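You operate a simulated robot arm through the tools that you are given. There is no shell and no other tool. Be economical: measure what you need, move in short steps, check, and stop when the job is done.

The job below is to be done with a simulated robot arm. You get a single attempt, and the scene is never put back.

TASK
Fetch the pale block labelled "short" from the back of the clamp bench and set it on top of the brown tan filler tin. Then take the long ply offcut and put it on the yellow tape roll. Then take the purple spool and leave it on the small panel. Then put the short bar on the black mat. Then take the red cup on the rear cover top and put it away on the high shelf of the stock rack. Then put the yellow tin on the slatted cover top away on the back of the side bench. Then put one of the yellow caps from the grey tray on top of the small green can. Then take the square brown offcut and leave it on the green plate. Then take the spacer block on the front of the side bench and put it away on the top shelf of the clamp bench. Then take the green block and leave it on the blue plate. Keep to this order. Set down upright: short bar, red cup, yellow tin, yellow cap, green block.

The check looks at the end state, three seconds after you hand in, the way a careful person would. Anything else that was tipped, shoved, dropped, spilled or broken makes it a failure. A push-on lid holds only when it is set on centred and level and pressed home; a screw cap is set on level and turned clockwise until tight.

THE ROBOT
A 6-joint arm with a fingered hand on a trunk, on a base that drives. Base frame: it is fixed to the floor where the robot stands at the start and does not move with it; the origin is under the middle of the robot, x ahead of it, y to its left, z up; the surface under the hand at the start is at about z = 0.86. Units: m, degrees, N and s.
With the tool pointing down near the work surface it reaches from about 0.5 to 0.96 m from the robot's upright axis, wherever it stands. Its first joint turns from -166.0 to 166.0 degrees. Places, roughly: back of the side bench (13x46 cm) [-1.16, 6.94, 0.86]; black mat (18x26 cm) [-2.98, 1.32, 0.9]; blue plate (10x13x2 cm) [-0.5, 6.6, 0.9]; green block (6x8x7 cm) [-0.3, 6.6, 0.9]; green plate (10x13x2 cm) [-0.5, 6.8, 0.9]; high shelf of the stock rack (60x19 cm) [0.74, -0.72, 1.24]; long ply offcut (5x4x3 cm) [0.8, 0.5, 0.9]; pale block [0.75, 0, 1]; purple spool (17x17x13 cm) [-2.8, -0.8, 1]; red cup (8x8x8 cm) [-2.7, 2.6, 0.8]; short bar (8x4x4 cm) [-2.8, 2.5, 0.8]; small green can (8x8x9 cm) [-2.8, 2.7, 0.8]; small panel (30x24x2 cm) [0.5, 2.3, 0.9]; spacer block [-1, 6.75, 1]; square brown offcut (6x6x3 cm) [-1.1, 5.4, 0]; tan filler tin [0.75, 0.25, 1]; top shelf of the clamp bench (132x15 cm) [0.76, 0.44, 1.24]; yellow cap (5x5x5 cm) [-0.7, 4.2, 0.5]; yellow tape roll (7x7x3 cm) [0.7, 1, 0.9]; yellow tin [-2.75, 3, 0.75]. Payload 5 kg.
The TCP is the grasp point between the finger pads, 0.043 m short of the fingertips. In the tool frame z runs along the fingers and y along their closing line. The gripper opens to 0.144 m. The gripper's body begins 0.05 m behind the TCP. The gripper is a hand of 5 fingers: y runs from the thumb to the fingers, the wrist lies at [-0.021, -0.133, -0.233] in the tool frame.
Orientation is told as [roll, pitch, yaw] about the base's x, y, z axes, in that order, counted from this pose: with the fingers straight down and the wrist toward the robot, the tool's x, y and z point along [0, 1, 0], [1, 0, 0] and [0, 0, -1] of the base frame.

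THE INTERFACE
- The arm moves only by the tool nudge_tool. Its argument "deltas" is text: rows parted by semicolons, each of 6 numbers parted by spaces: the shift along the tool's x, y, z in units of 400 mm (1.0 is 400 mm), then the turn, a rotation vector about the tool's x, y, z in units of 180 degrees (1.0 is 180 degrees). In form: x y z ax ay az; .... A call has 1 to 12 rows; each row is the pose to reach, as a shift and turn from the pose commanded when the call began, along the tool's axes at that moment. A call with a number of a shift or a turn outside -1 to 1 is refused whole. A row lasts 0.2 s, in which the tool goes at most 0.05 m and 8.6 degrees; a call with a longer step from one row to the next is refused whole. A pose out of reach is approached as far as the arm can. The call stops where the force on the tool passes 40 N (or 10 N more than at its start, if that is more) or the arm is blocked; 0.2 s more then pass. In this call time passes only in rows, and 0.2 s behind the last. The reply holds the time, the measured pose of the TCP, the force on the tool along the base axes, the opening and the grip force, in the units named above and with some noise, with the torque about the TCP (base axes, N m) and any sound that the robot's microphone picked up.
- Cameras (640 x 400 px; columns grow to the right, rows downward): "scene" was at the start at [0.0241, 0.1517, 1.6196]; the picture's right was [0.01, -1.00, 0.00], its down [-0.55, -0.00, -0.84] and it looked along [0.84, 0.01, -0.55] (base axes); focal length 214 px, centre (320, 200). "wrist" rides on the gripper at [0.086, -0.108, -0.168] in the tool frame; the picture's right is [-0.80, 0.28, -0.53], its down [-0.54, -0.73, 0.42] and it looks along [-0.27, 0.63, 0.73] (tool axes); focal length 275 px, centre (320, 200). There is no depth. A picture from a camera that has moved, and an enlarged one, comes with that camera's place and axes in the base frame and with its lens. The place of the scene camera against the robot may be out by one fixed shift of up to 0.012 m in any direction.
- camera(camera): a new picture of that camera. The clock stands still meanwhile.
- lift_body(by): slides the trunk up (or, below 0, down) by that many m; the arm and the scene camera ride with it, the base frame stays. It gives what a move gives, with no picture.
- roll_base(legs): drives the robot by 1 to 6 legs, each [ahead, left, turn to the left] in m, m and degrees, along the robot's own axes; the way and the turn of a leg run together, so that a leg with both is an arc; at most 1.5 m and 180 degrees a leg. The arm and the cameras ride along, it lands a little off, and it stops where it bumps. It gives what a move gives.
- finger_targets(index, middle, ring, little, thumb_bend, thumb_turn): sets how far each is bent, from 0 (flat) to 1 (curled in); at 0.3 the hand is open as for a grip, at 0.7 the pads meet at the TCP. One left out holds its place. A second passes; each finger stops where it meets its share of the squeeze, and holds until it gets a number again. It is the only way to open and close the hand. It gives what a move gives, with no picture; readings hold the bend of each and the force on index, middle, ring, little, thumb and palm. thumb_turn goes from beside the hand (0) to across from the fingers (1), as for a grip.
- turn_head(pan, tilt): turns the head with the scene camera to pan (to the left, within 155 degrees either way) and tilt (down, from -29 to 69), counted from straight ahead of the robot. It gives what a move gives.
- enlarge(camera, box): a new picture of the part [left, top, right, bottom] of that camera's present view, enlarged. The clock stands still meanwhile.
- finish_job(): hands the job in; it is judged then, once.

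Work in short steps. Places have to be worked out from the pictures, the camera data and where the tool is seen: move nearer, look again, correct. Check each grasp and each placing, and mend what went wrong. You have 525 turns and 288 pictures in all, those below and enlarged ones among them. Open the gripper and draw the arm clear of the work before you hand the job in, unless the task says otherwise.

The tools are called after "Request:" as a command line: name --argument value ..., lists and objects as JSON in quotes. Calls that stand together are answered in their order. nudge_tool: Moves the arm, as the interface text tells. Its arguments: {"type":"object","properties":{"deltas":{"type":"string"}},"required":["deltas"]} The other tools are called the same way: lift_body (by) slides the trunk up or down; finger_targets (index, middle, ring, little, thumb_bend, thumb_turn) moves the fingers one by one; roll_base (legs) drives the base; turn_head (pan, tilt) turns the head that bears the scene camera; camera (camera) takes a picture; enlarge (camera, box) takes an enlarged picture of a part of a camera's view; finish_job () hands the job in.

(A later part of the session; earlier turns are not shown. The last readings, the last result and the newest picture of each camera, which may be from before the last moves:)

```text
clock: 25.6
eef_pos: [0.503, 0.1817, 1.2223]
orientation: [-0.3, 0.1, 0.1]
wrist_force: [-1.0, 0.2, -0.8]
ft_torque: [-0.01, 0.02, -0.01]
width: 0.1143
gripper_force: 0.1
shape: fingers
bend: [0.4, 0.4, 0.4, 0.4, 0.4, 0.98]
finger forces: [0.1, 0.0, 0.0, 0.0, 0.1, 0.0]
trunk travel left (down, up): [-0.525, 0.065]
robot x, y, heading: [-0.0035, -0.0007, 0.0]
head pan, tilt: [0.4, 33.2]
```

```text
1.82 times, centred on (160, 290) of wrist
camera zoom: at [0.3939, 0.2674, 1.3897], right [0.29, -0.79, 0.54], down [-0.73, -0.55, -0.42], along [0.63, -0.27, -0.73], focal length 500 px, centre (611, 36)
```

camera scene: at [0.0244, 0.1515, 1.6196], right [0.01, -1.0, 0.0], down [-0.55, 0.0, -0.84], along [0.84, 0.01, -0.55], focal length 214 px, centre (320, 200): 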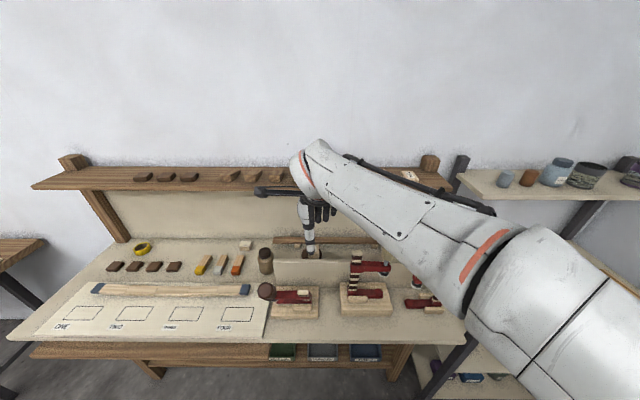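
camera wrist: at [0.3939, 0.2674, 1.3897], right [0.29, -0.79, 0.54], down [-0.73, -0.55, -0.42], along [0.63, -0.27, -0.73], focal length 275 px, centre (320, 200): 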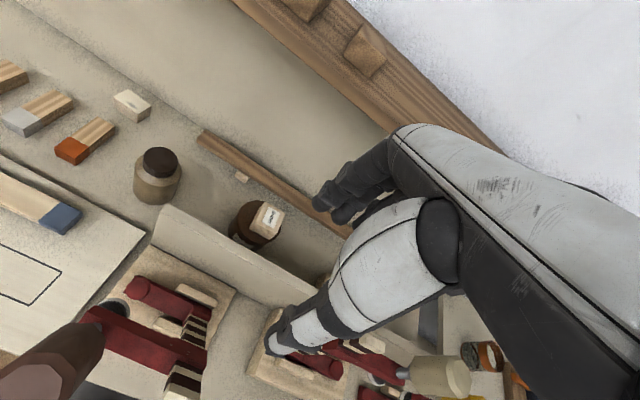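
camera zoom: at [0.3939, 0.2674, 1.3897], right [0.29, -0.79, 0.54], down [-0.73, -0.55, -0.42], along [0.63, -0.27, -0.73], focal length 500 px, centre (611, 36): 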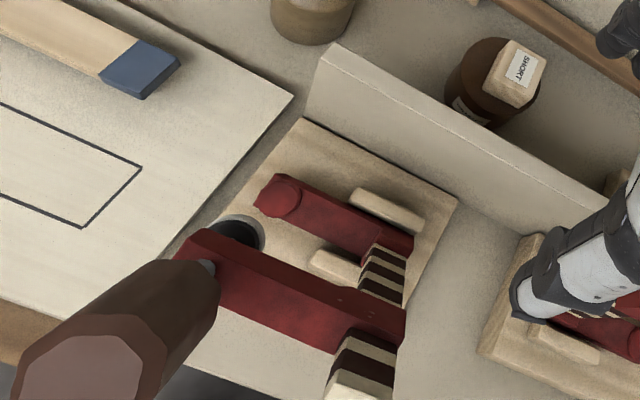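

The left clamp has been tipped toward the robot — likely the thumb caught its post top when retracting. I back the arm further and view it from other angles.

Request:
nudge_tool --deltas "0.05 0 -0.1 0 0 0; 0.15 0 -0.14 0 0 0; 0.27 0 -0.14 0 0 0; 0.39 0 -0.14 0 0 0; 0.5 0 -0.14 0 0 0; 0.6 0 -0.14 0 0 0; 0.7 0 -0.14 0 0 0"

Request:
camera --camera "wrist"

Request:
enlarge --camera "scene" --box '[230, 220, 470, 330]'

```text
clock: 27.2
eef_pos: [0.5041, 0.4608, 1.2799]
orientation: [-0.1, 0.1, 0.0]
wrist_force: [-0.7, 0.3, -0.1]
ft_torque: [-0.05, 0.01, -0.02]
width: 0.1143
gripper_force: 0.0
shape: fingers
bend: [0.4, 0.4, 0.4, 0.4, 0.4, 0.98]
finger forces: [0.0, 0.1, 0.1, 0.0, 0.0, 0.0]
trunk travel left (down, up): [-0.525, 0.065]
robot x, y, heading: [0.0016, 0.0006, 0.1]
head pan, tilt: [0.4, 33.2]
```

```text
251 pictures are left
camera wrist: at [0.396, 0.5458, 1.4463], right [0.29, -0.79, 0.54], down [-0.73, -0.55, -0.42], along [0.63, -0.27, -0.73], focal length 275 px, centre (320, 200)
```

wrist: 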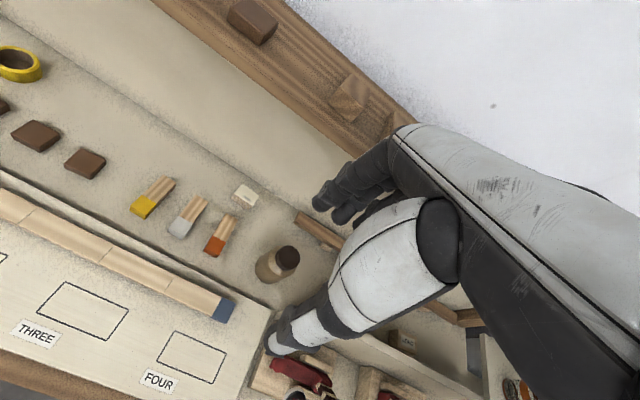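

```text
2.67 times, centred on (350, 275) of scene
camera zoom: at [0.0247, 0.1525, 1.6195], right [0.01, -1.0, 0.0], down [-0.55, 0.0, -0.84], along [0.84, 0.01, -0.55], focal length 572 px, centre (240, 0)
```

zoom: 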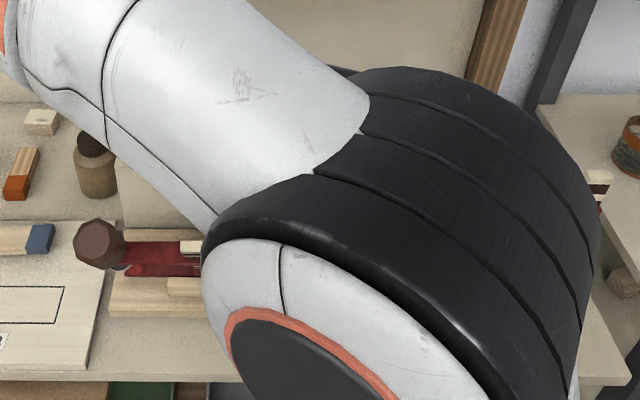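

I turn the wrist to look sideways (along -y) at the clamp.

Request:
nudge_tool --deltas "0.04 -0.02 0.05 0 0 0.045; 0.08 -0.05 0.1 0 0 0.09; 0.12 -0.08 0.15 0 0 0.135; 0.15 -0.1 0.2 0 0 0.18; 0.15 -0.12 0.25 0 0 0.225; 0.15 -0.12 0.27 0 0 0.27"

Request:
camera --camera "wrist"

```text
clock: 28.6
eef_pos: [0.4542, 0.5209, 1.1705]
orientation: [-0.2, -0.3, -48.5]
wrist_force: [-0.4, -0.8, 0.3]
ft_torque: [-0.01, 0.01, -0.02]
width: 0.1142
gripper_force: 0.1
shape: fingers
bend: [0.4, 0.4, 0.4, 0.4, 0.4, 0.98]
finger forces: [0.0, 0.0, 0.0, 0.1, 0.0, 0.0]
trunk travel left (down, up): [-0.525, 0.065]
robot x, y, heading: [-0.0012, 0.0008, -0.3]
head pan, tilt: [0.4, 33.2]
```

```text
249 pictures are left
camera wrist: at [0.4471, 0.6594, 1.337], right [-0.41, -0.74, 0.54], down [-0.89, 0.18, -0.42], along [0.21, -0.65, -0.73], focal length 275 px, centre (320, 200)
```

wrist: 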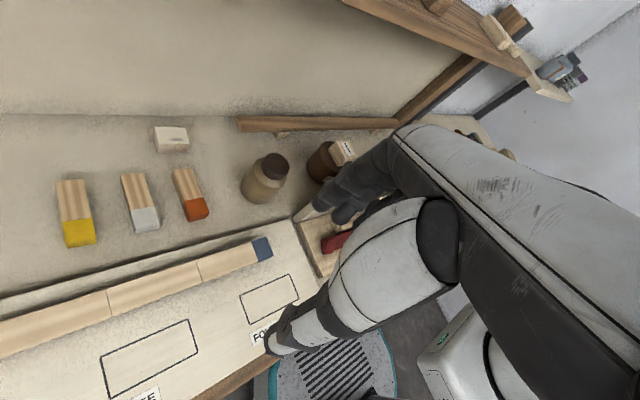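

The hand hides it. I return the arm high (like the start pose) so the scene camera sees the clamps unobstructed.

Request:
nudge_tool --deltas "0 0 -0.12 0 0 -0.045; 0 0 -0.24 0 0 -0.09; 0 0 -0.36 0 0 -0.135; 0 0 -0.48 0 0 -0.18; 0 0 -0.6 0 0 -0.225; 0 0 -0.67 0 0 -0.27"

Request:
enlarge --camera "scene" --box '[230, 200, 390, 330]'

Request:
camera --camera "wrist"

```text
clock: 30.0
eef_pos: [0.4441, 0.517, 1.4116]
orientation: [-0.1, 0.1, 0.2]
wrist_force: [1.1, -0.1, -0.4]
ft_torque: [0.02, 0.04, 0.0]
width: 0.1145
gripper_force: 0.1
shape: fingers
bend: [0.4, 0.4, 0.4, 0.4, 0.4, 0.97]
finger forces: [0.1, 0.0, 0.0, 0.1, 0.1, 0.0]
out of reach, approached as far as the arm can: row 5, 6
trunk travel left (down, up): [-0.525, 0.065]
robot x, y, heading: [0.0012, -0.0009, 0.0]
head pan, tilt: [0.4, 33.2]
```

```text
3.08 times, centred on (310, 265) of scene
camera zoom: at [0.0252, 0.1515, 1.6195], right [0.01, -1.0, 0.0], down [-0.55, 0.0, -0.84], along [0.84, 0.01, -0.55], focal length 660 px, centre (351, 0)
```

zoom: 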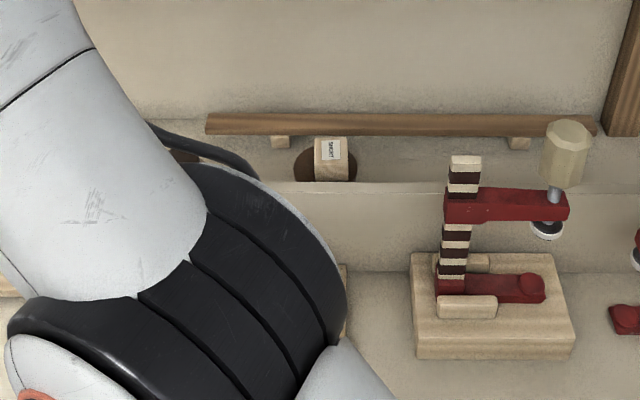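

```text
247 pictures are left
camera wrist: at [0.3351, 0.6024, 1.5778], right [0.29, -0.79, 0.54], down [-0.72, -0.55, -0.42], along [0.63, -0.27, -0.73], focal length 275 px, centre (320, 200)
```

wrist: 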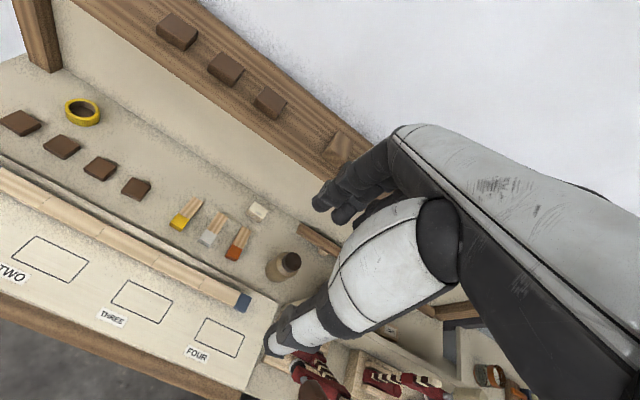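

Move the hand right, back toward the start pose, for a clear view of the left clamp.

Request:
nudge_tool --deltas "-0.11 0 0 0 0 0; -0.22 0 0 0 0 0; -0.33 0 0 0 0 0; -0.44 0 0 0 0 0; -0.55 0 0 0 0 0; -0.66 0 0 0 0 0; -0.77 0 0 0 0 0; -0.88 0 0 0 0 0; -0.98 0 0 0 0 0"

Request:
enlarge --camera "scene" --box '[230, 220, 390, 330]'

Request:
enlarge --camera "wrist" --box '[40, 160, 300, 360]'

```text
clock: 32.0
eef_pos: [0.4401, 0.1223, 1.4142]
orientation: [-0.2, 0.0, 0.1]
wrist_force: [-0.1, 0.2, 1.3]
ft_torque: [0.01, -0.05, -0.01]
width: 0.1145
gripper_force: 0.0
shape: fingers
bend: [0.4, 0.4, 0.4, 0.4, 0.4, 0.98]
finger forces: [0.0, 0.1, 0.1, 0.0, 0.0, 0.0]
trunk travel left (down, up): [-0.525, 0.065]
robot x, y, heading: [0.0022, -0.0036, -0.0]
head pan, tilt: [0.4, 33.2]
```

```text
3.64 times, centred on (310, 275) of scene
camera zoom: at [0.0242, 0.1511, 1.6197], right [0.01, -1.0, 0.0], down [-0.55, 0.0, -0.84], along [0.84, 0.01, -0.55], focal length 780 px, centre (356, -73)
```

zoom: 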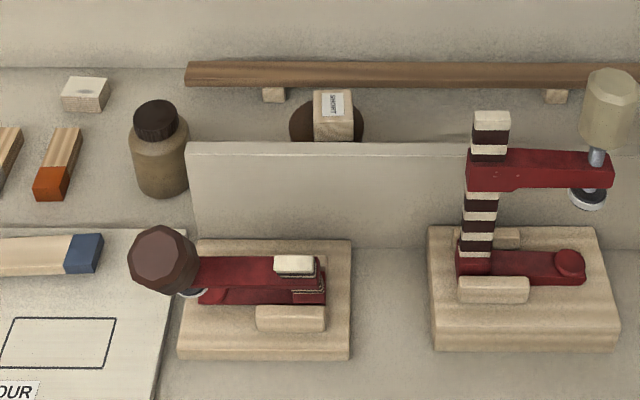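

```text
2.00 times, centred on (170, 260) of wrist
camera zoom: at [0.3318, 0.2087, 1.5811], right [0.29, -0.79, 0.54], down [-0.72, -0.55, -0.42], along [0.63, -0.27, -0.73], focal length 551 px, centre (620, 80)
```

zoom: 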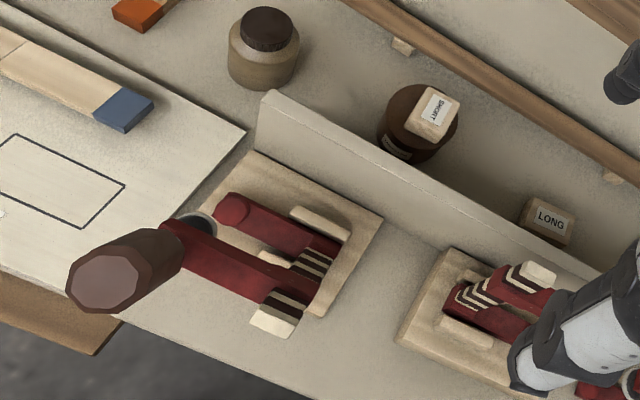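

The left clamp leans ~24° toward the robot (post top ≈(0.39,0.205,1.065); was ≈x 0.476). I'll straddle the post top loosely with thumb and fingers and push it back upright. First I roll back 0.17 m for reach.

Request:
roll_base --legs '[[-0.17, 0, 0]]'

Request:
finger_targets --index 0.45 --middle 0.45 --ring 0.45 --little 0.45 --thumb_bend 0.45

Request:
enlarge --camera "scene" --box '[230, 160, 390, 270]'

```text
clock: 33.5
eef_pos: [0.2713, 0.1239, 1.4151]
orientation: [-0.2, 0.0, 0.0]
wrist_force: [-1.3, -0.3, -0.5]
ft_torque: [-0.01, -0.04, 0.01]
width: 0.1142
gripper_force: 0.0
shape: fingers
bend: [0.4, 0.4, 0.4, 0.4, 0.4, 0.98]
finger forces: [0.0, 0.0, 0.0, 0.0, 0.1, 0.1]
trunk travel left (down, up): [-0.525, 0.065]
robot x, y, heading: [-0.168, -0.0029, 0.0]
head pan, tilt: [0.4, 33.2]
```

```text
clock: 34.5
eef_pos: [0.2715, 0.1232, 1.4142]
orientation: [-0.2, 0.0, 0.0]
wrist_force: [-0.5, -0.3, 0.2]
ft_torque: [-0.01, 0.0, -0.05]
width: 0.0971
gripper_force: 0.1
shape: fingers
bend: [0.45, 0.45, 0.45, 0.45, 0.45, 0.98]
finger forces: [0.0, 0.1, 0.0, 0.0, 0.0, 0.1]
trunk travel left (down, up): [-0.525, 0.065]
robot x, y, heading: [-0.1708, 0.0023, -0.2]
head pan, tilt: [0.4, 33.2]
```

```text
3.64 times, centred on (310, 215) of scene
camera zoom: at [-0.1444, 0.1516, 1.6196], right [0.01, -1.0, 0.0], down [-0.55, 0.0, -0.84], along [0.84, 0.0, -0.55], focal length 780 px, centre (356, 146)
```

zoom: 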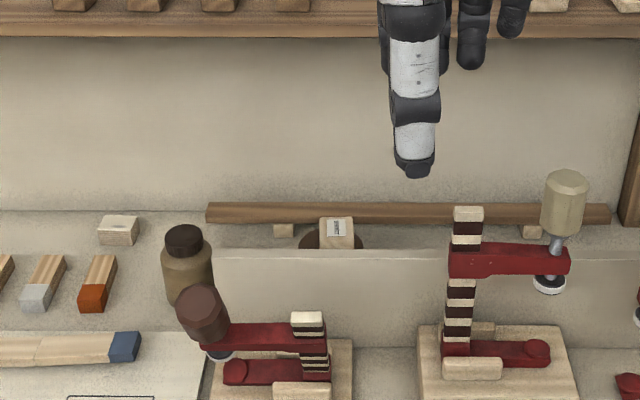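

I position above the post and descend to just above it, then look.

Request:
nudge_tool --deltas "0.06 0.1 0 0 0 0; 0.12 0.21 0 0 0 0; 0.167 0.314 0.02 0 0 0; 0.167 0.314 0.13 0 0 0; 0.167 0.314 0.24 0 0 0; 0.167 0.314 0.35 0 0 0; 0.167 0.314 0.46 0 0 0; 0.167 0.314 0.57 0 0 0; 0.167 0.314 0.62 0 0 0"

Request:
camera --camera "wrist"

Request:
enlarge --camera "scene" --box '[230, 160, 390, 270]'

```text
refused: row 2 steps farther than a row can; nothing moved
```

```text
243 pictures are left
camera wrist: at [0.1633, 0.2091, 1.5811], right [0.28, -0.79, 0.54], down [-0.73, -0.54, -0.42], along [0.63, -0.27, -0.73], focal length 275 px, centre (320, 200)
```

wrist: 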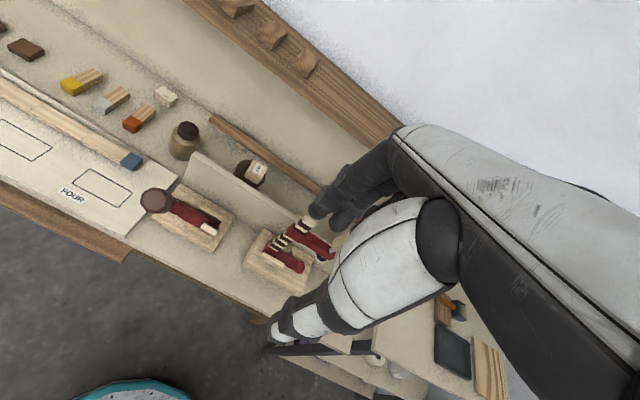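

```text
3.64 times, centred on (310, 215) of scene
camera zoom: at [-0.1444, 0.1516, 1.6196], right [0.01, -1.0, 0.0], down [-0.55, 0.0, -0.84], along [0.84, 0.0, -0.55], focal length 780 px, centre (356, 146)
```

zoom: 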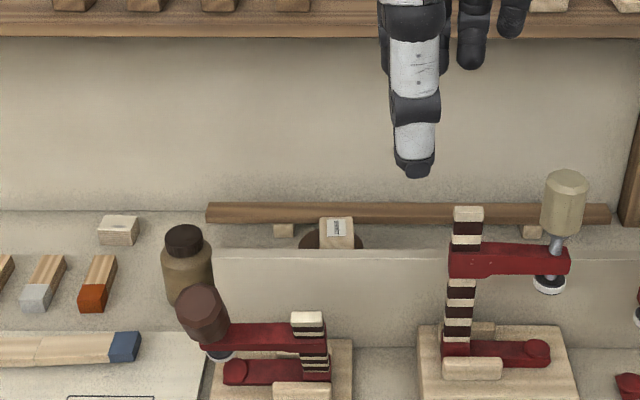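

Refused for step length; resend with smaller steps.

Request:
nudge_tool --deltas "0.05 0.1 0 0 0 0; 0.1 0.2 0 0 0 0; 0.15 0.29 0.02 0 0 0; 0.167 0.314 0.12 0 0 0; 0.167 0.314 0.23 0 0 0; 0.167 0.314 0.34 0 0 0; 0.167 0.314 0.45 0 0 0; 0.167 0.314 0.56 0 0 0; 0.167 0.314 0.62 0 0 0"

Request:
camera --camera "wrist"

Request:
enlarge --camera "scene" --box '[230, 160, 390, 270]'

```text
clock: 36.5
eef_pos: [0.3994, 0.191, 1.1639]
orientation: [-0.2, 0.0, -0.1]
wrist_force: [0.3, 0.0, 0.3]
ft_torque: [0.0, 0.04, 0.04]
width: 0.0968
gripper_force: 0.1
shape: fingers
bend: [0.45, 0.45, 0.45, 0.45, 0.45, 0.98]
finger forces: [0.0, 0.0, 0.1, 0.0, 0.1, 0.0]
trunk travel left (down, up): [-0.525, 0.065]
robot x, y, heading: [-0.1673, -0.001, -0.2]
head pan, tilt: [0.4, 33.2]
```

```text
241 pictures are left
camera wrist: at [0.2902, 0.2761, 1.3315], right [0.28, -0.79, 0.54], down [-0.73, -0.54, -0.42], along [0.63, -0.27, -0.73], focal length 275 px, centre (320, 200)
```

wrist: 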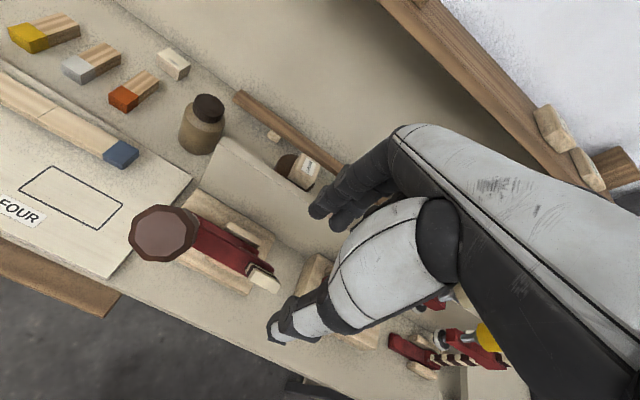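

```text
3.64 times, centred on (310, 215) of scene
camera zoom: at [-0.1442, 0.1517, 1.6196], right [0.01, -1.0, 0.0], down [-0.55, 0.0, -0.84], along [0.84, 0.0, -0.55], focal length 780 px, centre (356, 146)
```

zoom: 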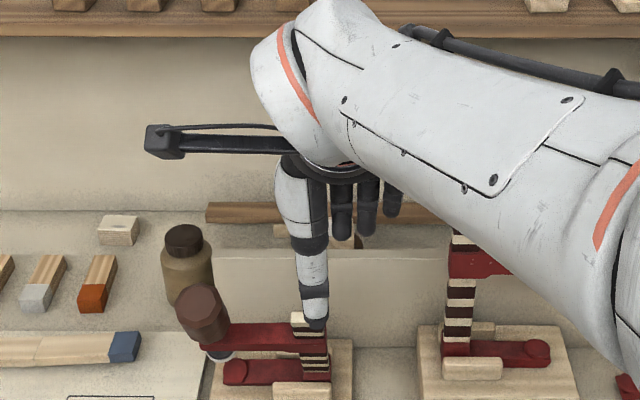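

The thumb is in line with the post's near side, fingers beyond. I lower to straddle the top.

Request:
nudge_tool --deltas "0.025 0.02 0.03 0 0 0; 0.025 0.02 0.1 0 0 0; 0.025 0.02 0.15 0 0 0; 0.025 0.02 0.185 0 0 0"

Request:
camera --camera "wrist"

Request:
enlarge --camera "scene" --box '[230, 160, 390, 270]'

```text
clock: 37.5
eef_pos: [0.407, 0.199, 1.0929]
orientation: [-0.2, 0.1, 0.0]
wrist_force: [0.4, -0.3, -0.3]
ft_torque: [-0.01, -0.01, -0.01]
width: 0.0968
gripper_force: 0.1
shape: fingers
bend: [0.45, 0.45, 0.45, 0.45, 0.45, 0.98]
finger forces: [0.1, 0.0, 0.0, 0.0, 0.1, 0.0]
trunk travel left (down, up): [-0.525, 0.065]
robot x, y, heading: [-0.1709, -0.0015, -0.1]
head pan, tilt: [0.4, 33.2]
```

```text
239 pictures are left
camera wrist: at [0.2978, 0.2852, 1.2594], right [0.28, -0.79, 0.54], down [-0.73, -0.54, -0.42], along [0.63, -0.27, -0.73], focal length 275 px, centre (320, 200)
```

wrist: 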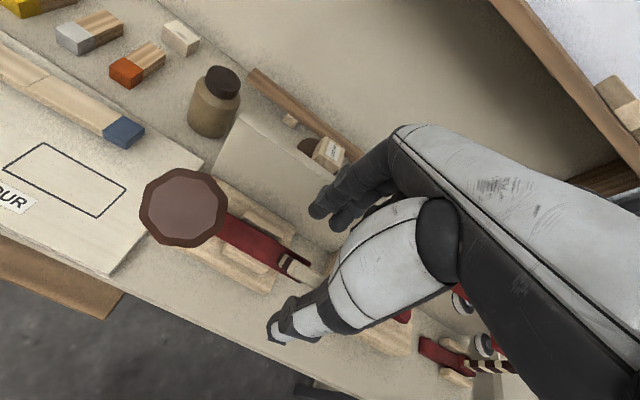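

```text
3.64 times, centred on (310, 215) of scene
camera zoom: at [-0.1441, 0.1518, 1.6196], right [0.01, -1.0, 0.0], down [-0.55, 0.0, -0.84], along [0.84, 0.0, -0.55], focal length 780 px, centre (356, 146)
```

zoom: 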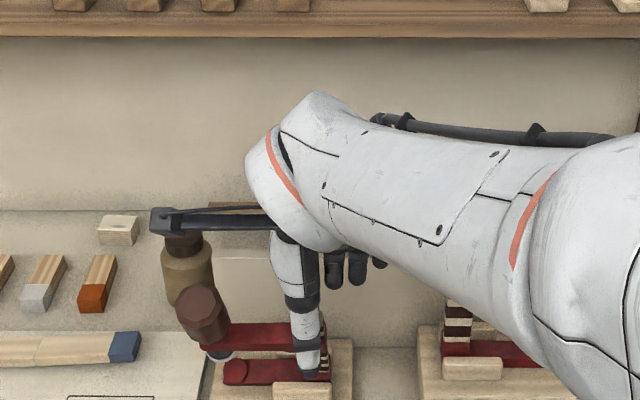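

Straddling. Push gently forward in small steps.

Request:
nudge_tool --deltas "0 0.03 0 0 0 0; 0 0.06 0 0 0 0; 0 0.09 0 0 0 0; 0 0.12 0 0 0 0; 0 0.14 0 0 0 0"

Request:
enlarge --camera "scene" --box '[230, 160, 390, 270]'

Request:
camera --camera "wrist"

```text
clock: 38.7
eef_pos: [0.4633, 0.2005, 1.0909]
orientation: [-0.2, 0.1, 0.0]
wrist_force: [-0.2, 0.3, 0.1]
ft_torque: [-0.03, -0.06, 0.04]
width: 0.0974
gripper_force: 0.3
shape: fingers
bend: [0.45, 0.45, 0.45, 0.45, 0.45, 0.98]
finger forces: [0.0, 0.0, 0.1, 0.0, 0.4, 0.1]
trunk travel left (down, up): [-0.525, 0.065]
robot x, y, heading: [-0.1702, -0.0009, -0.1]
head pan, tilt: [0.4, 33.2]
```

```text
3.64 times, centred on (310, 215) of scene
camera zoom: at [-0.1443, 0.1516, 1.6196], right [0.01, -1.0, 0.0], down [-0.55, 0.0, -0.84], along [0.84, 0.0, -0.55], focal length 780 px, centre (356, 146)
```

zoom: 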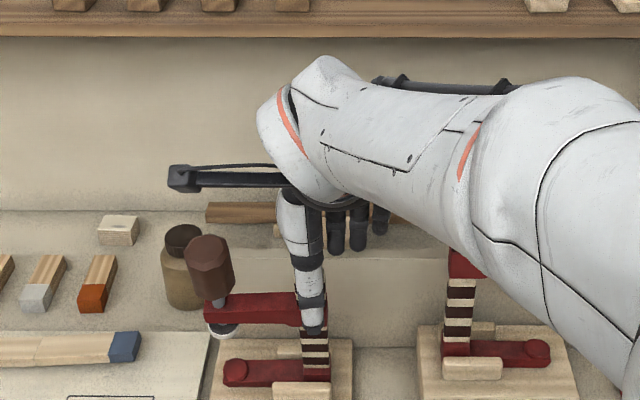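

```text
236 pictures are left
camera wrist: at [0.3536, 0.2847, 1.2566], right [0.28, -0.79, 0.54], down [-0.73, -0.54, -0.42], along [0.63, -0.27, -0.73], focal length 275 px, centre (320, 200)
```

wrist: 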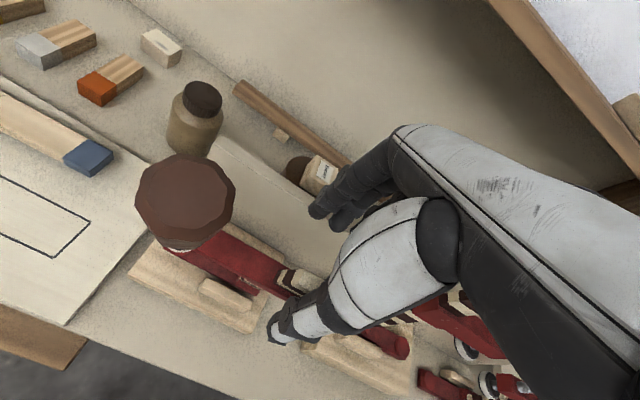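

It is rotating upright with almost no force. Continue in small steps.

Request:
nudge_tool --deltas "0 0.02 0 0 0 0; 0 0.04 0 0 0 0; 0 0.06 0 0 0 0; 0 0.075 0 0 0 0"

Request:
enlarge --camera "scene" --box '[230, 160, 390, 270]'

```text
clock: 39.7
eef_pos: [0.4915, 0.1987, 1.0919]
orientation: [-0.2, 0.0, 0.0]
wrist_force: [-0.3, 0.6, -0.4]
ft_torque: [-0.02, 0.0, 0.02]
width: 0.0972
gripper_force: 0.1
shape: fingers
bend: [0.45, 0.45, 0.45, 0.45, 0.45, 0.98]
finger forces: [0.2, 0.1, 0.0, 0.0, 0.0, 0.0]
trunk travel left (down, up): [-0.525, 0.065]
robot x, y, heading: [-0.1688, 0.0008, -0.2]
head pan, tilt: [0.4, 33.2]
```

```text
3.64 times, centred on (310, 215) of scene
camera zoom: at [-0.1442, 0.1516, 1.6196], right [0.01, -1.0, 0.0], down [-0.55, 0.0, -0.84], along [0.84, 0.0, -0.55], focal length 780 px, centre (356, 146)
```

zoom: 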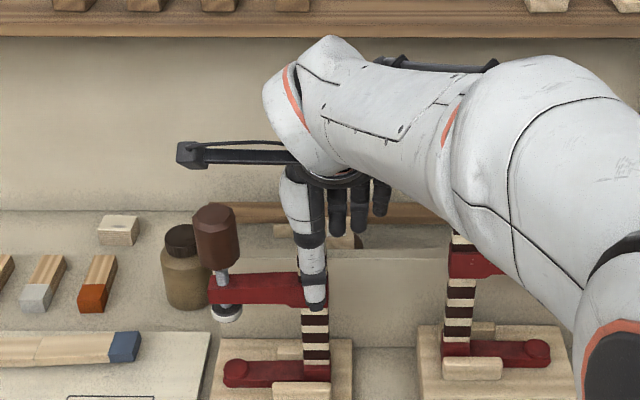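

The clamp looks upright again, with no contact force. I rise straight up and compare with the original view.

Request:
nudge_tool --deltas "0 0.01 -0.04 0 0 0; 0 0.01 -0.1 0 0 0; 0 0.01 -0.2 0 0 0; 0 0.01 -0.32 0 0 0; 0 0.01 -0.44 0 0 0; 0 0.01 -0.56 0 0 0; 0 0.01 -0.68 0 0 0; -0.1 0.0 -0.7 0 0 0; -0.2 0.0 -0.7 0 0 0"

Request:
roll_base --legs '[[0.17, 0, 0]]'

Request:
camera --camera "scene"

Request:
enlarge --camera "scene" --box '[240, 220, 480, 330]'

```text
clock: 41.7
eef_pos: [0.4884, 0.1213, 1.3706]
orientation: [-0.1, 0.0, 0.0]
wrist_force: [-0.4, 0.4, -0.2]
ft_torque: [0.04, 0.0, -0.01]
width: 0.0969
gripper_force: 0.1
shape: fingers
bend: [0.45, 0.45, 0.45, 0.45, 0.45, 0.98]
finger forces: [0.0, 0.0, 0.1, 0.0, 0.0, 0.0]
trunk travel left (down, up): [-0.525, 0.065]
robot x, y, heading: [-0.1702, -0.003, 0.3]
head pan, tilt: [0.4, 33.2]
```

```text
clock: 43.1
eef_pos: [0.6626, 0.1154, 1.3674]
orientation: [-0.1, 0.2, -0.5]
wrist_force: [-0.5, -0.2, 0.5]
ft_torque: [0.02, 0.05, 0.02]
width: 0.097
gripper_force: 0.1
shape: fingers
bend: [0.45, 0.45, 0.45, 0.45, 0.45, 0.98]
finger forces: [0.1, 0.1, 0.1, 0.1, 0.0, 0.0]
trunk travel left (down, up): [-0.525, 0.065]
robot x, y, heading: [0.0015, -0.0028, -0.3]
head pan, tilt: [0.4, 33.2]
```

```text
234 pictures are left
camera scene: at [0.0281, 0.1505, 1.6195], right [0.0, -1.0, 0.0], down [-0.55, 0.0, -0.84], along [0.84, 0.0, -0.55], focal length 214 px, centre (320, 200)
```

scene: 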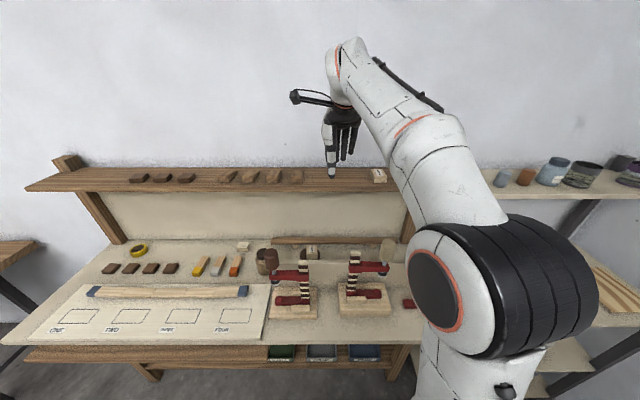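

```text
2.67 times, centred on (360, 275) of scene
camera zoom: at [0.0281, 0.1505, 1.6195], right [0.0, -1.0, 0.0], down [-0.55, 0.0, -0.84], along [0.84, 0.0, -0.55], focal length 572 px, centre (213, 0)
```

zoom: 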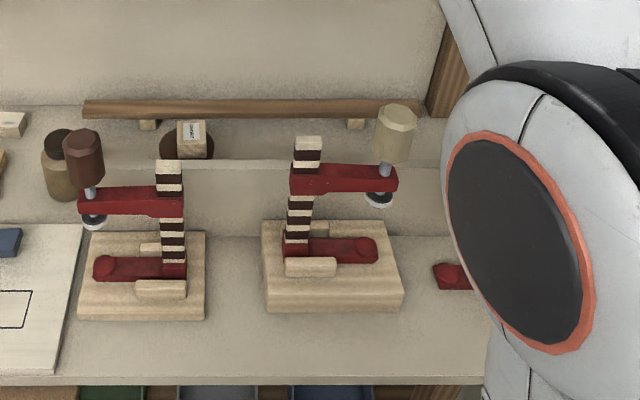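

The clamp stands just as in the original picture and the block sits on the tin. Next: the ply offcut (≈(0.76,0.515)). I back away from the shelf, and move to a viewing pose in front of it.

Request:
nudge_tool --deltas "0 -0.11 0 0 0 0; 0 -0.22 0 0 0 0; 0.05 -0.31 0 0 0 0; 0.16 -0.31 0 0 0 0; 0.27 -0.31 0 0 0 0; 0.38 -0.31 0 0 0 0; 0.49 -0.31 0 0 0 0; 0.6 -0.31 0 0 0 0; 0.71 -0.31 0.05 0 0 0; 0.82 -0.31 0.1 0 0 0; 0.92 -0.31 0.15 0 0 0; 0.98 -0.31 0.25 0 0 0"

Request:
nudge_tool --deltas "0 0 0.1 0 0 0; 0 0 0.2 0 0 0; 0 0 0.3 0 0 0"

Request:
camera --camera "wrist"

```text
clock: 45.8
eef_pos: [0.542, 0.5109, 1.2695]
orientation: [-0.2, -0.1, -0.5]
wrist_force: [1.0, 0.8, -0.1]
ft_torque: [-0.04, 0.02, -0.01]
width: 0.0971
gripper_force: 0.2
shape: fingers
bend: [0.45, 0.45, 0.45, 0.45, 0.45, 0.98]
finger forces: [0.0, 0.1, 0.0, 0.1, 0.0, 0.0]
trunk travel left (down, up): [-0.525, 0.065]
robot x, y, heading: [0.0018, -0.0019, -0.7]
head pan, tilt: [0.4, 33.2]
```

```text
clock: 46.5
eef_pos: [0.5388, 0.5103, 1.147]
orientation: [-0.2, 0.1, -0.6]
wrist_force: [0.1, 0.2, 0.6]
ft_torque: [-0.06, 0.0, 0.01]
width: 0.0968
gripper_force: 0.0
shape: fingers
bend: [0.45, 0.45, 0.45, 0.45, 0.45, 0.98]
finger forces: [0.0, 0.1, 0.1, 0.0, 0.1, 0.0]
trunk travel left (down, up): [-0.525, 0.065]
robot x, y, heading: [-0.0012, 0.001, -0.4]
head pan, tilt: [0.4, 33.2]
```

```text
232 pictures are left
camera wrist: at [0.4308, 0.5958, 1.3142], right [0.28, -0.8, 0.54], down [-0.73, -0.54, -0.42], along [0.62, -0.27, -0.73], focal length 275 px, centre (320, 200)
```

wrist: 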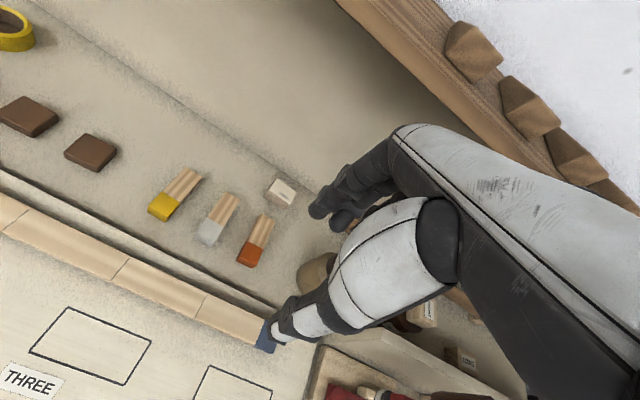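

Request:
enlarge --camera "wrist" --box '[220, 150, 340, 240]'

```text
4.44 times, centred on (280, 195) of wrist
camera zoom: at [0.4308, 0.5958, 1.3142], right [0.28, -0.8, 0.54], down [-0.73, -0.54, -0.42], along [0.62, -0.27, -0.73], focal length 1224 px, centre (498, 222)
```

zoom: 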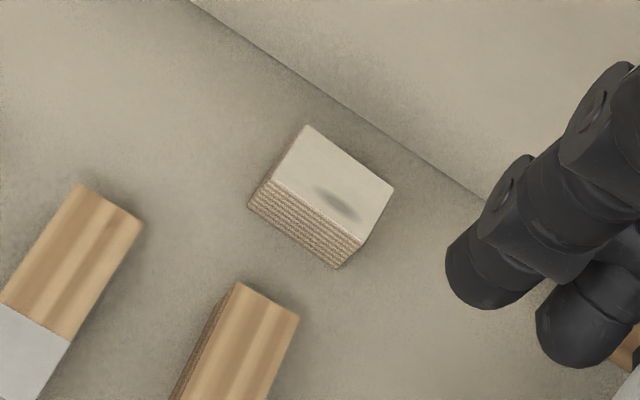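

The offcut is aligned with the bench at ≈(0.759,0.519), the backboard at x≈0.82 behind it. I narrow the hand to ~7 cm, go in low under the shelf and look.

Request:
finger_targets --index 0.52 --middle 0.52 --ring 0.52 --little 0.52 --thumb_bend 0.52

Request:
nudge_tool --deltas "0 0 0.1 0 0 -0.003; 0 0 0.2 0 0 -0.003; 0 0 0.3 0 0 -0.003; 0 0.03 0.36 0 0 -0.003; 0 0.13 0.37 0 0 -0.003; 0 0.24 0.37 0 0 -0.003; 0 0.35 0.37 0 0 -0.003; 0 0.45 0.37 0 0 -0.003; 0 0.53 0.37 0 0 -0.003"

Request:
camera --camera "wrist"

```text
clock: 47.5
eef_pos: [0.5383, 0.5096, 1.1472]
orientation: [-0.2, 0.2, -0.5]
wrist_force: [-0.5, 0.2, 0.5]
ft_torque: [0.01, 0.02, 0.02]
width: 0.0719
gripper_force: 0.0
shape: fingers
bend: [0.52, 0.52, 0.52, 0.52, 0.52, 0.98]
finger forces: [0.0, 0.1, 0.1, 0.1, 0.0, 0.0]
trunk travel left (down, up): [-0.525, 0.065]
robot x, y, heading: [-0.0018, -0.0043, -0.6]
head pan, tilt: [0.4, 33.2]
```

```text
clock: 49.5
eef_pos: [0.747, 0.5091, 0.9987]
orientation: [-0.3, 0.2, 0.0]
wrist_force: [-18.7, -3.6, 1.4]
ft_torque: [0.07, -0.44, -0.57]
width: 0.0716
gripper_force: 9.4
shape: fingers
bend: [0.52, 0.57, 0.52, 0.52, 0.52, 0.98]
finger forces: [0.0, 19.1, 0.0, 0.0, 0.1, 0.1]
trunk travel left (down, up): [-0.525, 0.065]
robot x, y, heading: [-0.002, -0.0025, -0.4]
head pan, tilt: [0.4, 33.2]
```

```text
230 pictures are left
camera wrist: at [0.6385, 0.595, 1.165], right [0.29, -0.79, 0.54], down [-0.73, -0.55, -0.42], along [0.62, -0.27, -0.73], focal length 275 px, centre (320, 200)
```

wrist: 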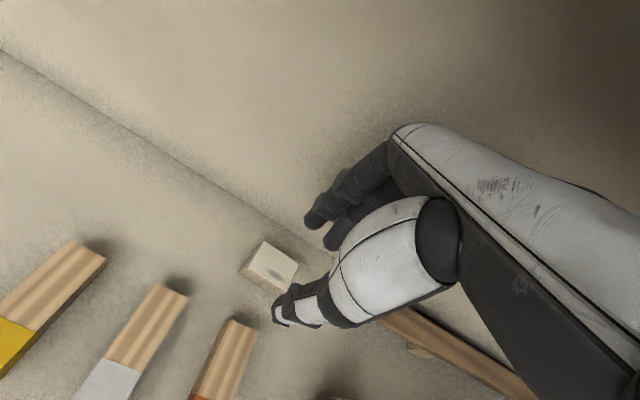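

The middle finger bulge touches the backboard. I back off 1 cm, tilt the hand 7° (fingertips forward) so the knuckles clear the board, and then return.

Request:
nudge_tool --deltas "0 -0.03 0 -0.02 0 0; 0 -0.04 0 -0.04 0 0; 0 -0.018 0 -0.04 0 0"

Request:
camera --camera "wrist"

```text
clock: 50.4
eef_pos: [0.746, 0.5057, 0.9989]
orientation: [-0.1, -7.1, 0.1]
wrist_force: [-1.9, -0.1, -0.5]
ft_torque: [0.01, -0.03, -0.08]
width: 0.0715
gripper_force: 1.2
shape: fingers
bend: [0.52, 0.53, 0.52, 0.52, 0.52, 0.98]
finger forces: [0.1, 1.9, 0.1, 0.0, 0.0, 0.0]
trunk travel left (down, up): [-0.525, 0.065]
robot x, y, heading: [-0.0012, -0.0006, -0.4]
head pan, tilt: [0.4, 33.2]
```

```text
229 pictures are left
camera wrist: at [0.6163, 0.5919, 1.1502], right [0.22, -0.79, 0.57], down [-0.67, -0.55, -0.51], along [0.71, -0.27, -0.65], focal length 275 px, centre (320, 200)
```

wrist: 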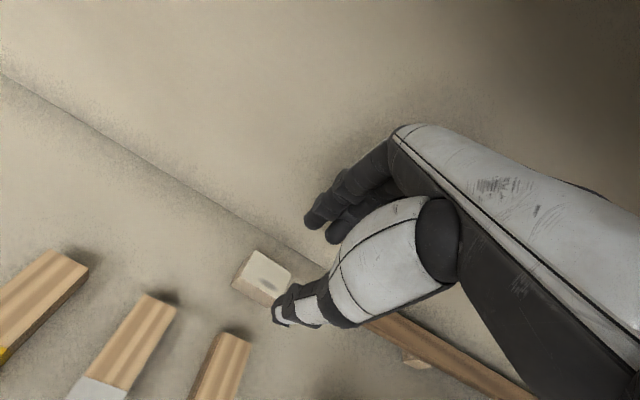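

Contact is now only a touch. Lower with x held slightly back, to z≈0.912.

Request:
nudge_tool --deltas "0.01 -0.012 0.06 0 0 0; 0.01 -0.02 0.12 0 0 0; 0.01 -0.027 0.18 0 0 0; 0.01 -0.0315 0.215 0 0 0"

Request:
camera --camera "wrist"

```text
clock: 51.4
eef_pos: [0.7455, 0.5102, 0.9141]
orientation: [-0.2, -7.2, 0.2]
wrist_force: [-0.1, -0.5, 1.2]
ft_torque: [0.04, 0.07, -0.02]
width: 0.0715
gripper_force: 0.7
shape: fingers
bend: [0.52, 0.52, 0.52, 0.52, 0.52, 0.98]
finger forces: [0.1, 0.0, 0.0, 0.0, 1.5, 0.0]
trunk travel left (down, up): [-0.525, 0.065]
robot x, y, heading: [0.0016, -0.0021, -0.5]
head pan, tilt: [0.4, 33.2]
```

```text
228 pictures are left
camera wrist: at [0.6152, 0.5951, 1.065], right [0.22, -0.79, 0.57], down [-0.67, -0.55, -0.51], along [0.71, -0.27, -0.65], focal length 275 px, centre (320, 200)
```

wrist: 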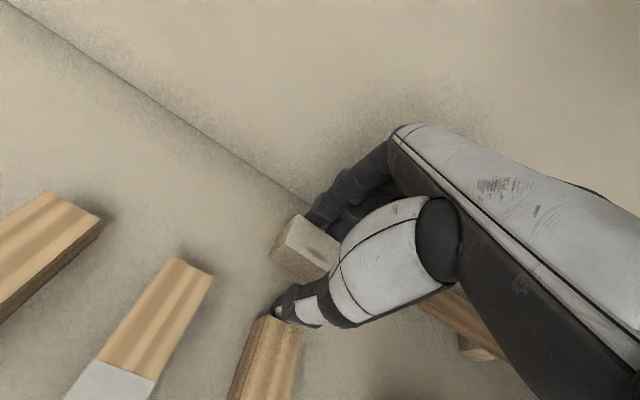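

Fingers are behind the offcut, thumb between it and the brush. Close.

Request:
finger_targets --index 0.7 --middle 0.7 --ring 0.7 --little 0.7 --thumb_bend 0.7

Request:
camera --camera "wrist"

```text
clock: 52.4
eef_pos: [0.7446, 0.5105, 0.9126]
orientation: [-0.2, -7.1, 0.1]
wrist_force: [0.8, -0.2, 3.8]
ft_torque: [0.0, 0.02, 0.03]
width: 0.0373
gripper_force: 14.0
shape: fingers
bend: [0.63, 0.66, 0.7, 0.7, 0.62, 0.96]
finger forces: [8.2, 6.6, 0.0, 0.1, 13.9, 0.0]
trunk travel left (down, up): [-0.525, 0.065]
robot x, y, heading: [-0.0041, 0.0, -0.4]
head pan, tilt: [0.4, 33.2]
```

```text
227 pictures are left
camera wrist: at [0.6151, 0.595, 1.0649], right [0.22, -0.79, 0.57], down [-0.67, -0.55, -0.51], along [0.71, -0.27, -0.65], focal length 275 px, centre (320, 200)
```

wrist: 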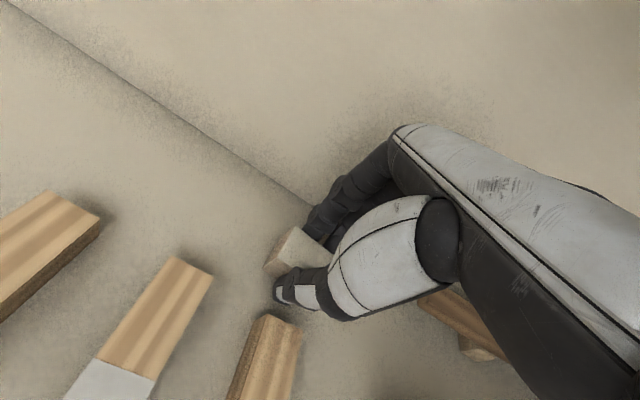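

Gripped (14 N). Lift, back out, and level.

Request:
nudge_tool --deltas "0 0.01 -0.07 0 0 0; 0 0.02 -0.15 0 0 0; 0 0.0275 -0.223 0 0 0; 0 -0.08 -0.236 0 0 0; 0 -0.19 -0.25 0 0 0; 0 -0.3 -0.263 0 0 0; 0 -0.41 -0.276 0 0 0; 0 -0.46 -0.34 0.02 0 0; 0 -0.45 -0.44 0.04 0 0; 0 -0.44 -0.54 0.04 0 0"

Request:
camera --camera "wrist"

Request:
camera --camera "scene"

```text
clock: 54.5
eef_pos: [0.5432, 0.51, 1.1031]
orientation: [-0.3, 0.1, 0.2]
wrist_force: [0.0, -0.4, -0.9]
ft_torque: [0.03, -0.02, -0.01]
width: 0.0368
gripper_force: 13.2
shape: fingers
bend: [0.64, 0.66, 0.7, 0.7, 0.62, 0.96]
finger forces: [7.9, 5.9, 0.0, 0.0, 13.6, 0.0]
trunk travel left (down, up): [-0.525, 0.065]
robot x, y, heading: [0.0006, 0.0001, -0.7]
head pan, tilt: [0.4, 33.2]
```

```text
226 pictures are left
camera wrist: at [0.4345, 0.5959, 1.2706], right [0.29, -0.79, 0.54], down [-0.73, -0.55, -0.42], along [0.63, -0.27, -0.73], focal length 275 px, centre (320, 200)
```

wrist: 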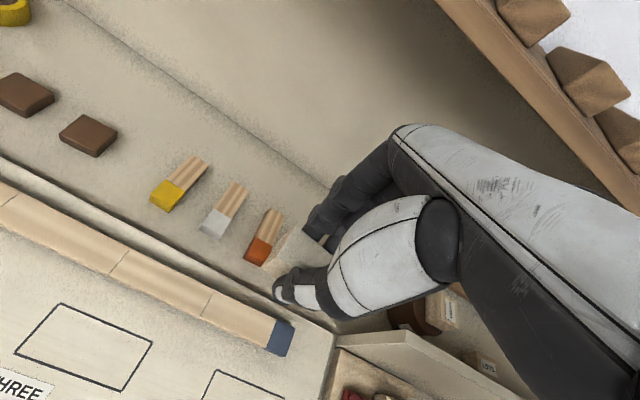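

```text
225 pictures are left
camera scene: at [0.0269, 0.1503, 1.6196], right [0.0, -1.0, 0.0], down [-0.55, 0.0, -0.84], along [0.84, 0.0, -0.55], focal length 214 px, centre (320, 200)
```

scene: 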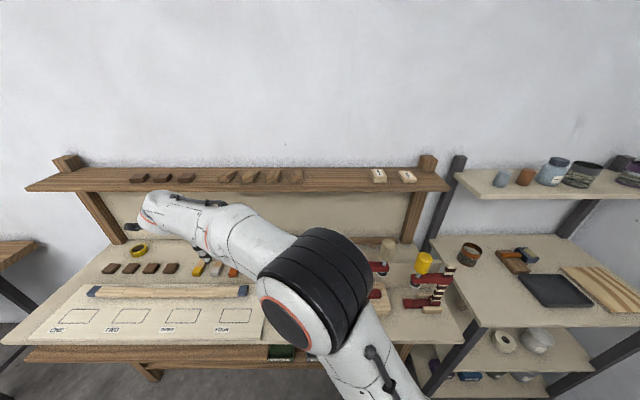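

Raise a bit and drive the base 0.5 m to the left.

Request:
nudge_tool --deltas "0 0 -0.1 0 0 0; 0 0 -0.2 0 0 0; 0 0 -0.3 0 0 0"

Request:
roll_base --legs '[[0, 0.5, 0]]'

Request:
camera --camera "wrist"

Request:
camera --camera "scene"

```text
clock: 55.4
eef_pos: [0.5404, 0.5088, 1.2251]
orientation: [-0.2, 0.1, 0.0]
wrist_force: [0.4, -0.1, -0.1]
ft_torque: [0.01, 0.01, 0.0]
width: 0.0372
gripper_force: 13.3
shape: fingers
bend: [0.64, 0.66, 0.7, 0.7, 0.62, 0.96]
finger forces: [7.9, 5.7, 0.0, 0.0, 13.5, 0.1]
trunk travel left (down, up): [-0.525, 0.065]
robot x, y, heading: [0.0002, 0.0012, -0.5]
head pan, tilt: [0.4, 33.2]
```

```text
clock: 58.3
eef_pos: [0.5425, 1.0123, 1.2249]
orientation: [-0.2, 0.2, 0.3]
wrist_force: [0.0, 1.2, -1.1]
ft_torque: [-0.01, 0.01, -0.01]
width: 0.037
gripper_force: 13.3
shape: fingers
bend: [0.64, 0.66, 0.7, 0.7, 0.62, 0.96]
finger forces: [7.9, 5.8, 0.1, 0.0, 13.5, 0.1]
trunk travel left (down, up): [-0.525, 0.065]
robot x, y, heading: [0.008, 0.4986, -0.5]
head pan, tilt: [0.4, 33.2]
```

```text
224 pictures are left
camera wrist: at [0.434, 1.0976, 1.3914], right [0.29, -0.79, 0.54], down [-0.72, -0.55, -0.42], along [0.63, -0.27, -0.73], focal length 275 px, centre (320, 200)
```

wrist: 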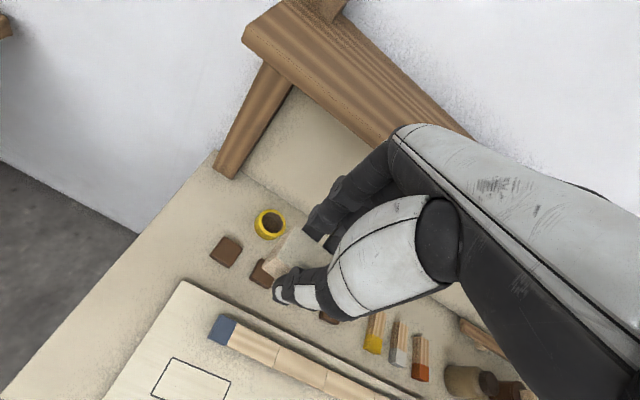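

```text
223 pictures are left
camera scene: at [0.0305, 0.6519, 1.6195], right [0.0, -1.0, 0.0], down [-0.55, 0.0, -0.84], along [0.84, 0.0, -0.55], focal length 214 px, centre (320, 200)
```

scene: 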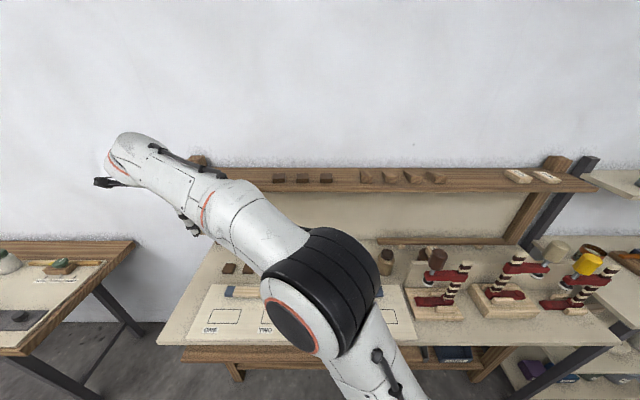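

Tape roll centre ≈(0.7355,0.995). I come down in front, re-tilt to -7° (as at the grasp, so the offcut is level), and go in above the roll.

Request:
nudge_tool --deltas "-0.04 0 0.08 0 0 0; -0.076 0 0.18 0 0 0; -0.076 0 0.29 0 0 0; -0.076 0 0.4 0 0 0; -0.076 0 0.5 -0.02 0 0; -0.076 0 0.54 -0.04 0 0; -0.076 0.1 0.54 -0.04 0 0; -0.076 0.21 0.54 -0.04 0 0; -0.076 0.32 0.55 -0.04 0 0; -0.076 0.42 0.56 -0.04 0 0; -0.076 0.47 0.57 -0.04 0 0"

Request:
camera --camera "wrist"

Request:
enlarge --camera "scene" --box '[150, 180, 350, 300]'

```text
clock: 60.7
eef_pos: [0.7302, 0.9827, 0.995]
orientation: [-0.3, -7.1, 0.3]
wrist_force: [-0.1, -0.2, -0.4]
ft_torque: [0.02, -0.03, 0.0]
width: 0.0371
gripper_force: 14.0
shape: fingers
bend: [0.64, 0.67, 0.7, 0.7, 0.62, 0.96]
finger forces: [7.9, 5.6, 0.1, 0.1, 13.6, 0.0]
trunk travel left (down, up): [-0.525, 0.065]
robot x, y, heading: [0.0053, 0.4965, -0.3]
head pan, tilt: [0.4, 33.2]
```

```text
222 pictures are left
camera wrist: at [0.6001, 1.0671, 1.1466], right [0.22, -0.79, 0.57], down [-0.67, -0.55, -0.51], along [0.71, -0.27, -0.65], focal length 275 px, centre (320, 200)
```

wrist: 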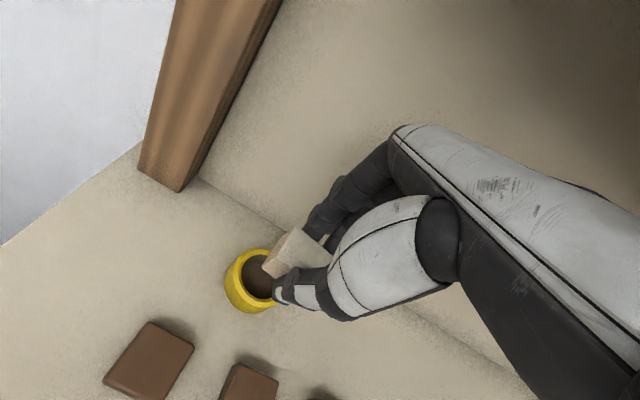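

```text
3.20 times, centred on (250, 240) of scene
camera zoom: at [0.0308, 0.6516, 1.6196], right [0.0, -1.0, 0.0], down [-0.55, 0.0, -0.84], along [0.84, 0.0, -0.55], focal length 686 px, centre (544, 72)
```

zoom: 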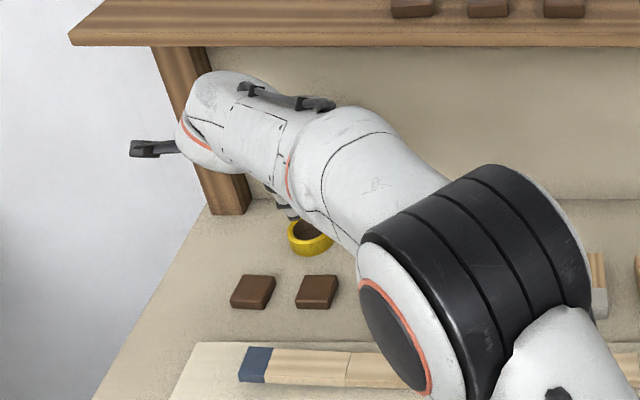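

Offcut is above the roll. Lower to near contact.

Request:
nudge_tool --deltas "0 -0.004 0.04 0 0 0; 0 -0.01 0.08 0 0 0; 0 -0.013 0.105 0 0 0; 0 -0.0142 0.115 0 0 0"

Request:
camera --camera "wrist"

```text
clock: 61.7
eef_pos: [0.7327, 0.9821, 0.95]
orientation: [-0.2, -7.1, 0.3]
wrist_force: [0.0, 0.3, -1.2]
ft_torque: [-0.01, -0.03, 0.0]
width: 0.0369
gripper_force: 13.7
shape: fingers
bend: [0.64, 0.67, 0.7, 0.7, 0.62, 0.96]
finger forces: [7.9, 5.6, 0.0, 0.0, 13.7, 0.1]
trunk travel left (down, up): [-0.525, 0.065]
robot x, y, heading: [0.0056, 0.5009, -0.1]
head pan, tilt: [0.4, 33.2]
```

```text
220 pictures are left
camera wrist: at [0.6019, 1.0669, 1.1015], right [0.22, -0.79, 0.57], down [-0.66, -0.55, -0.51], along [0.71, -0.27, -0.65], focal length 275 px, centre (320, 200)
```

wrist: 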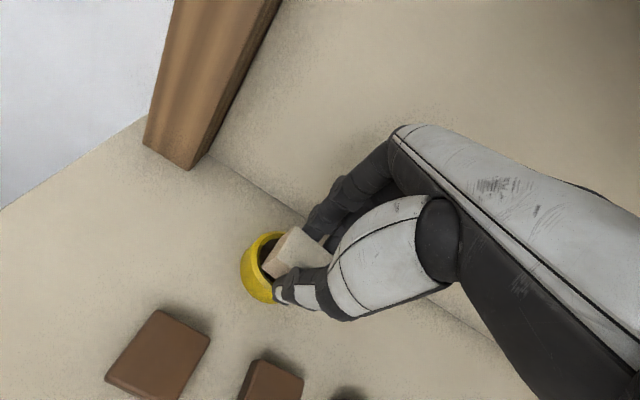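

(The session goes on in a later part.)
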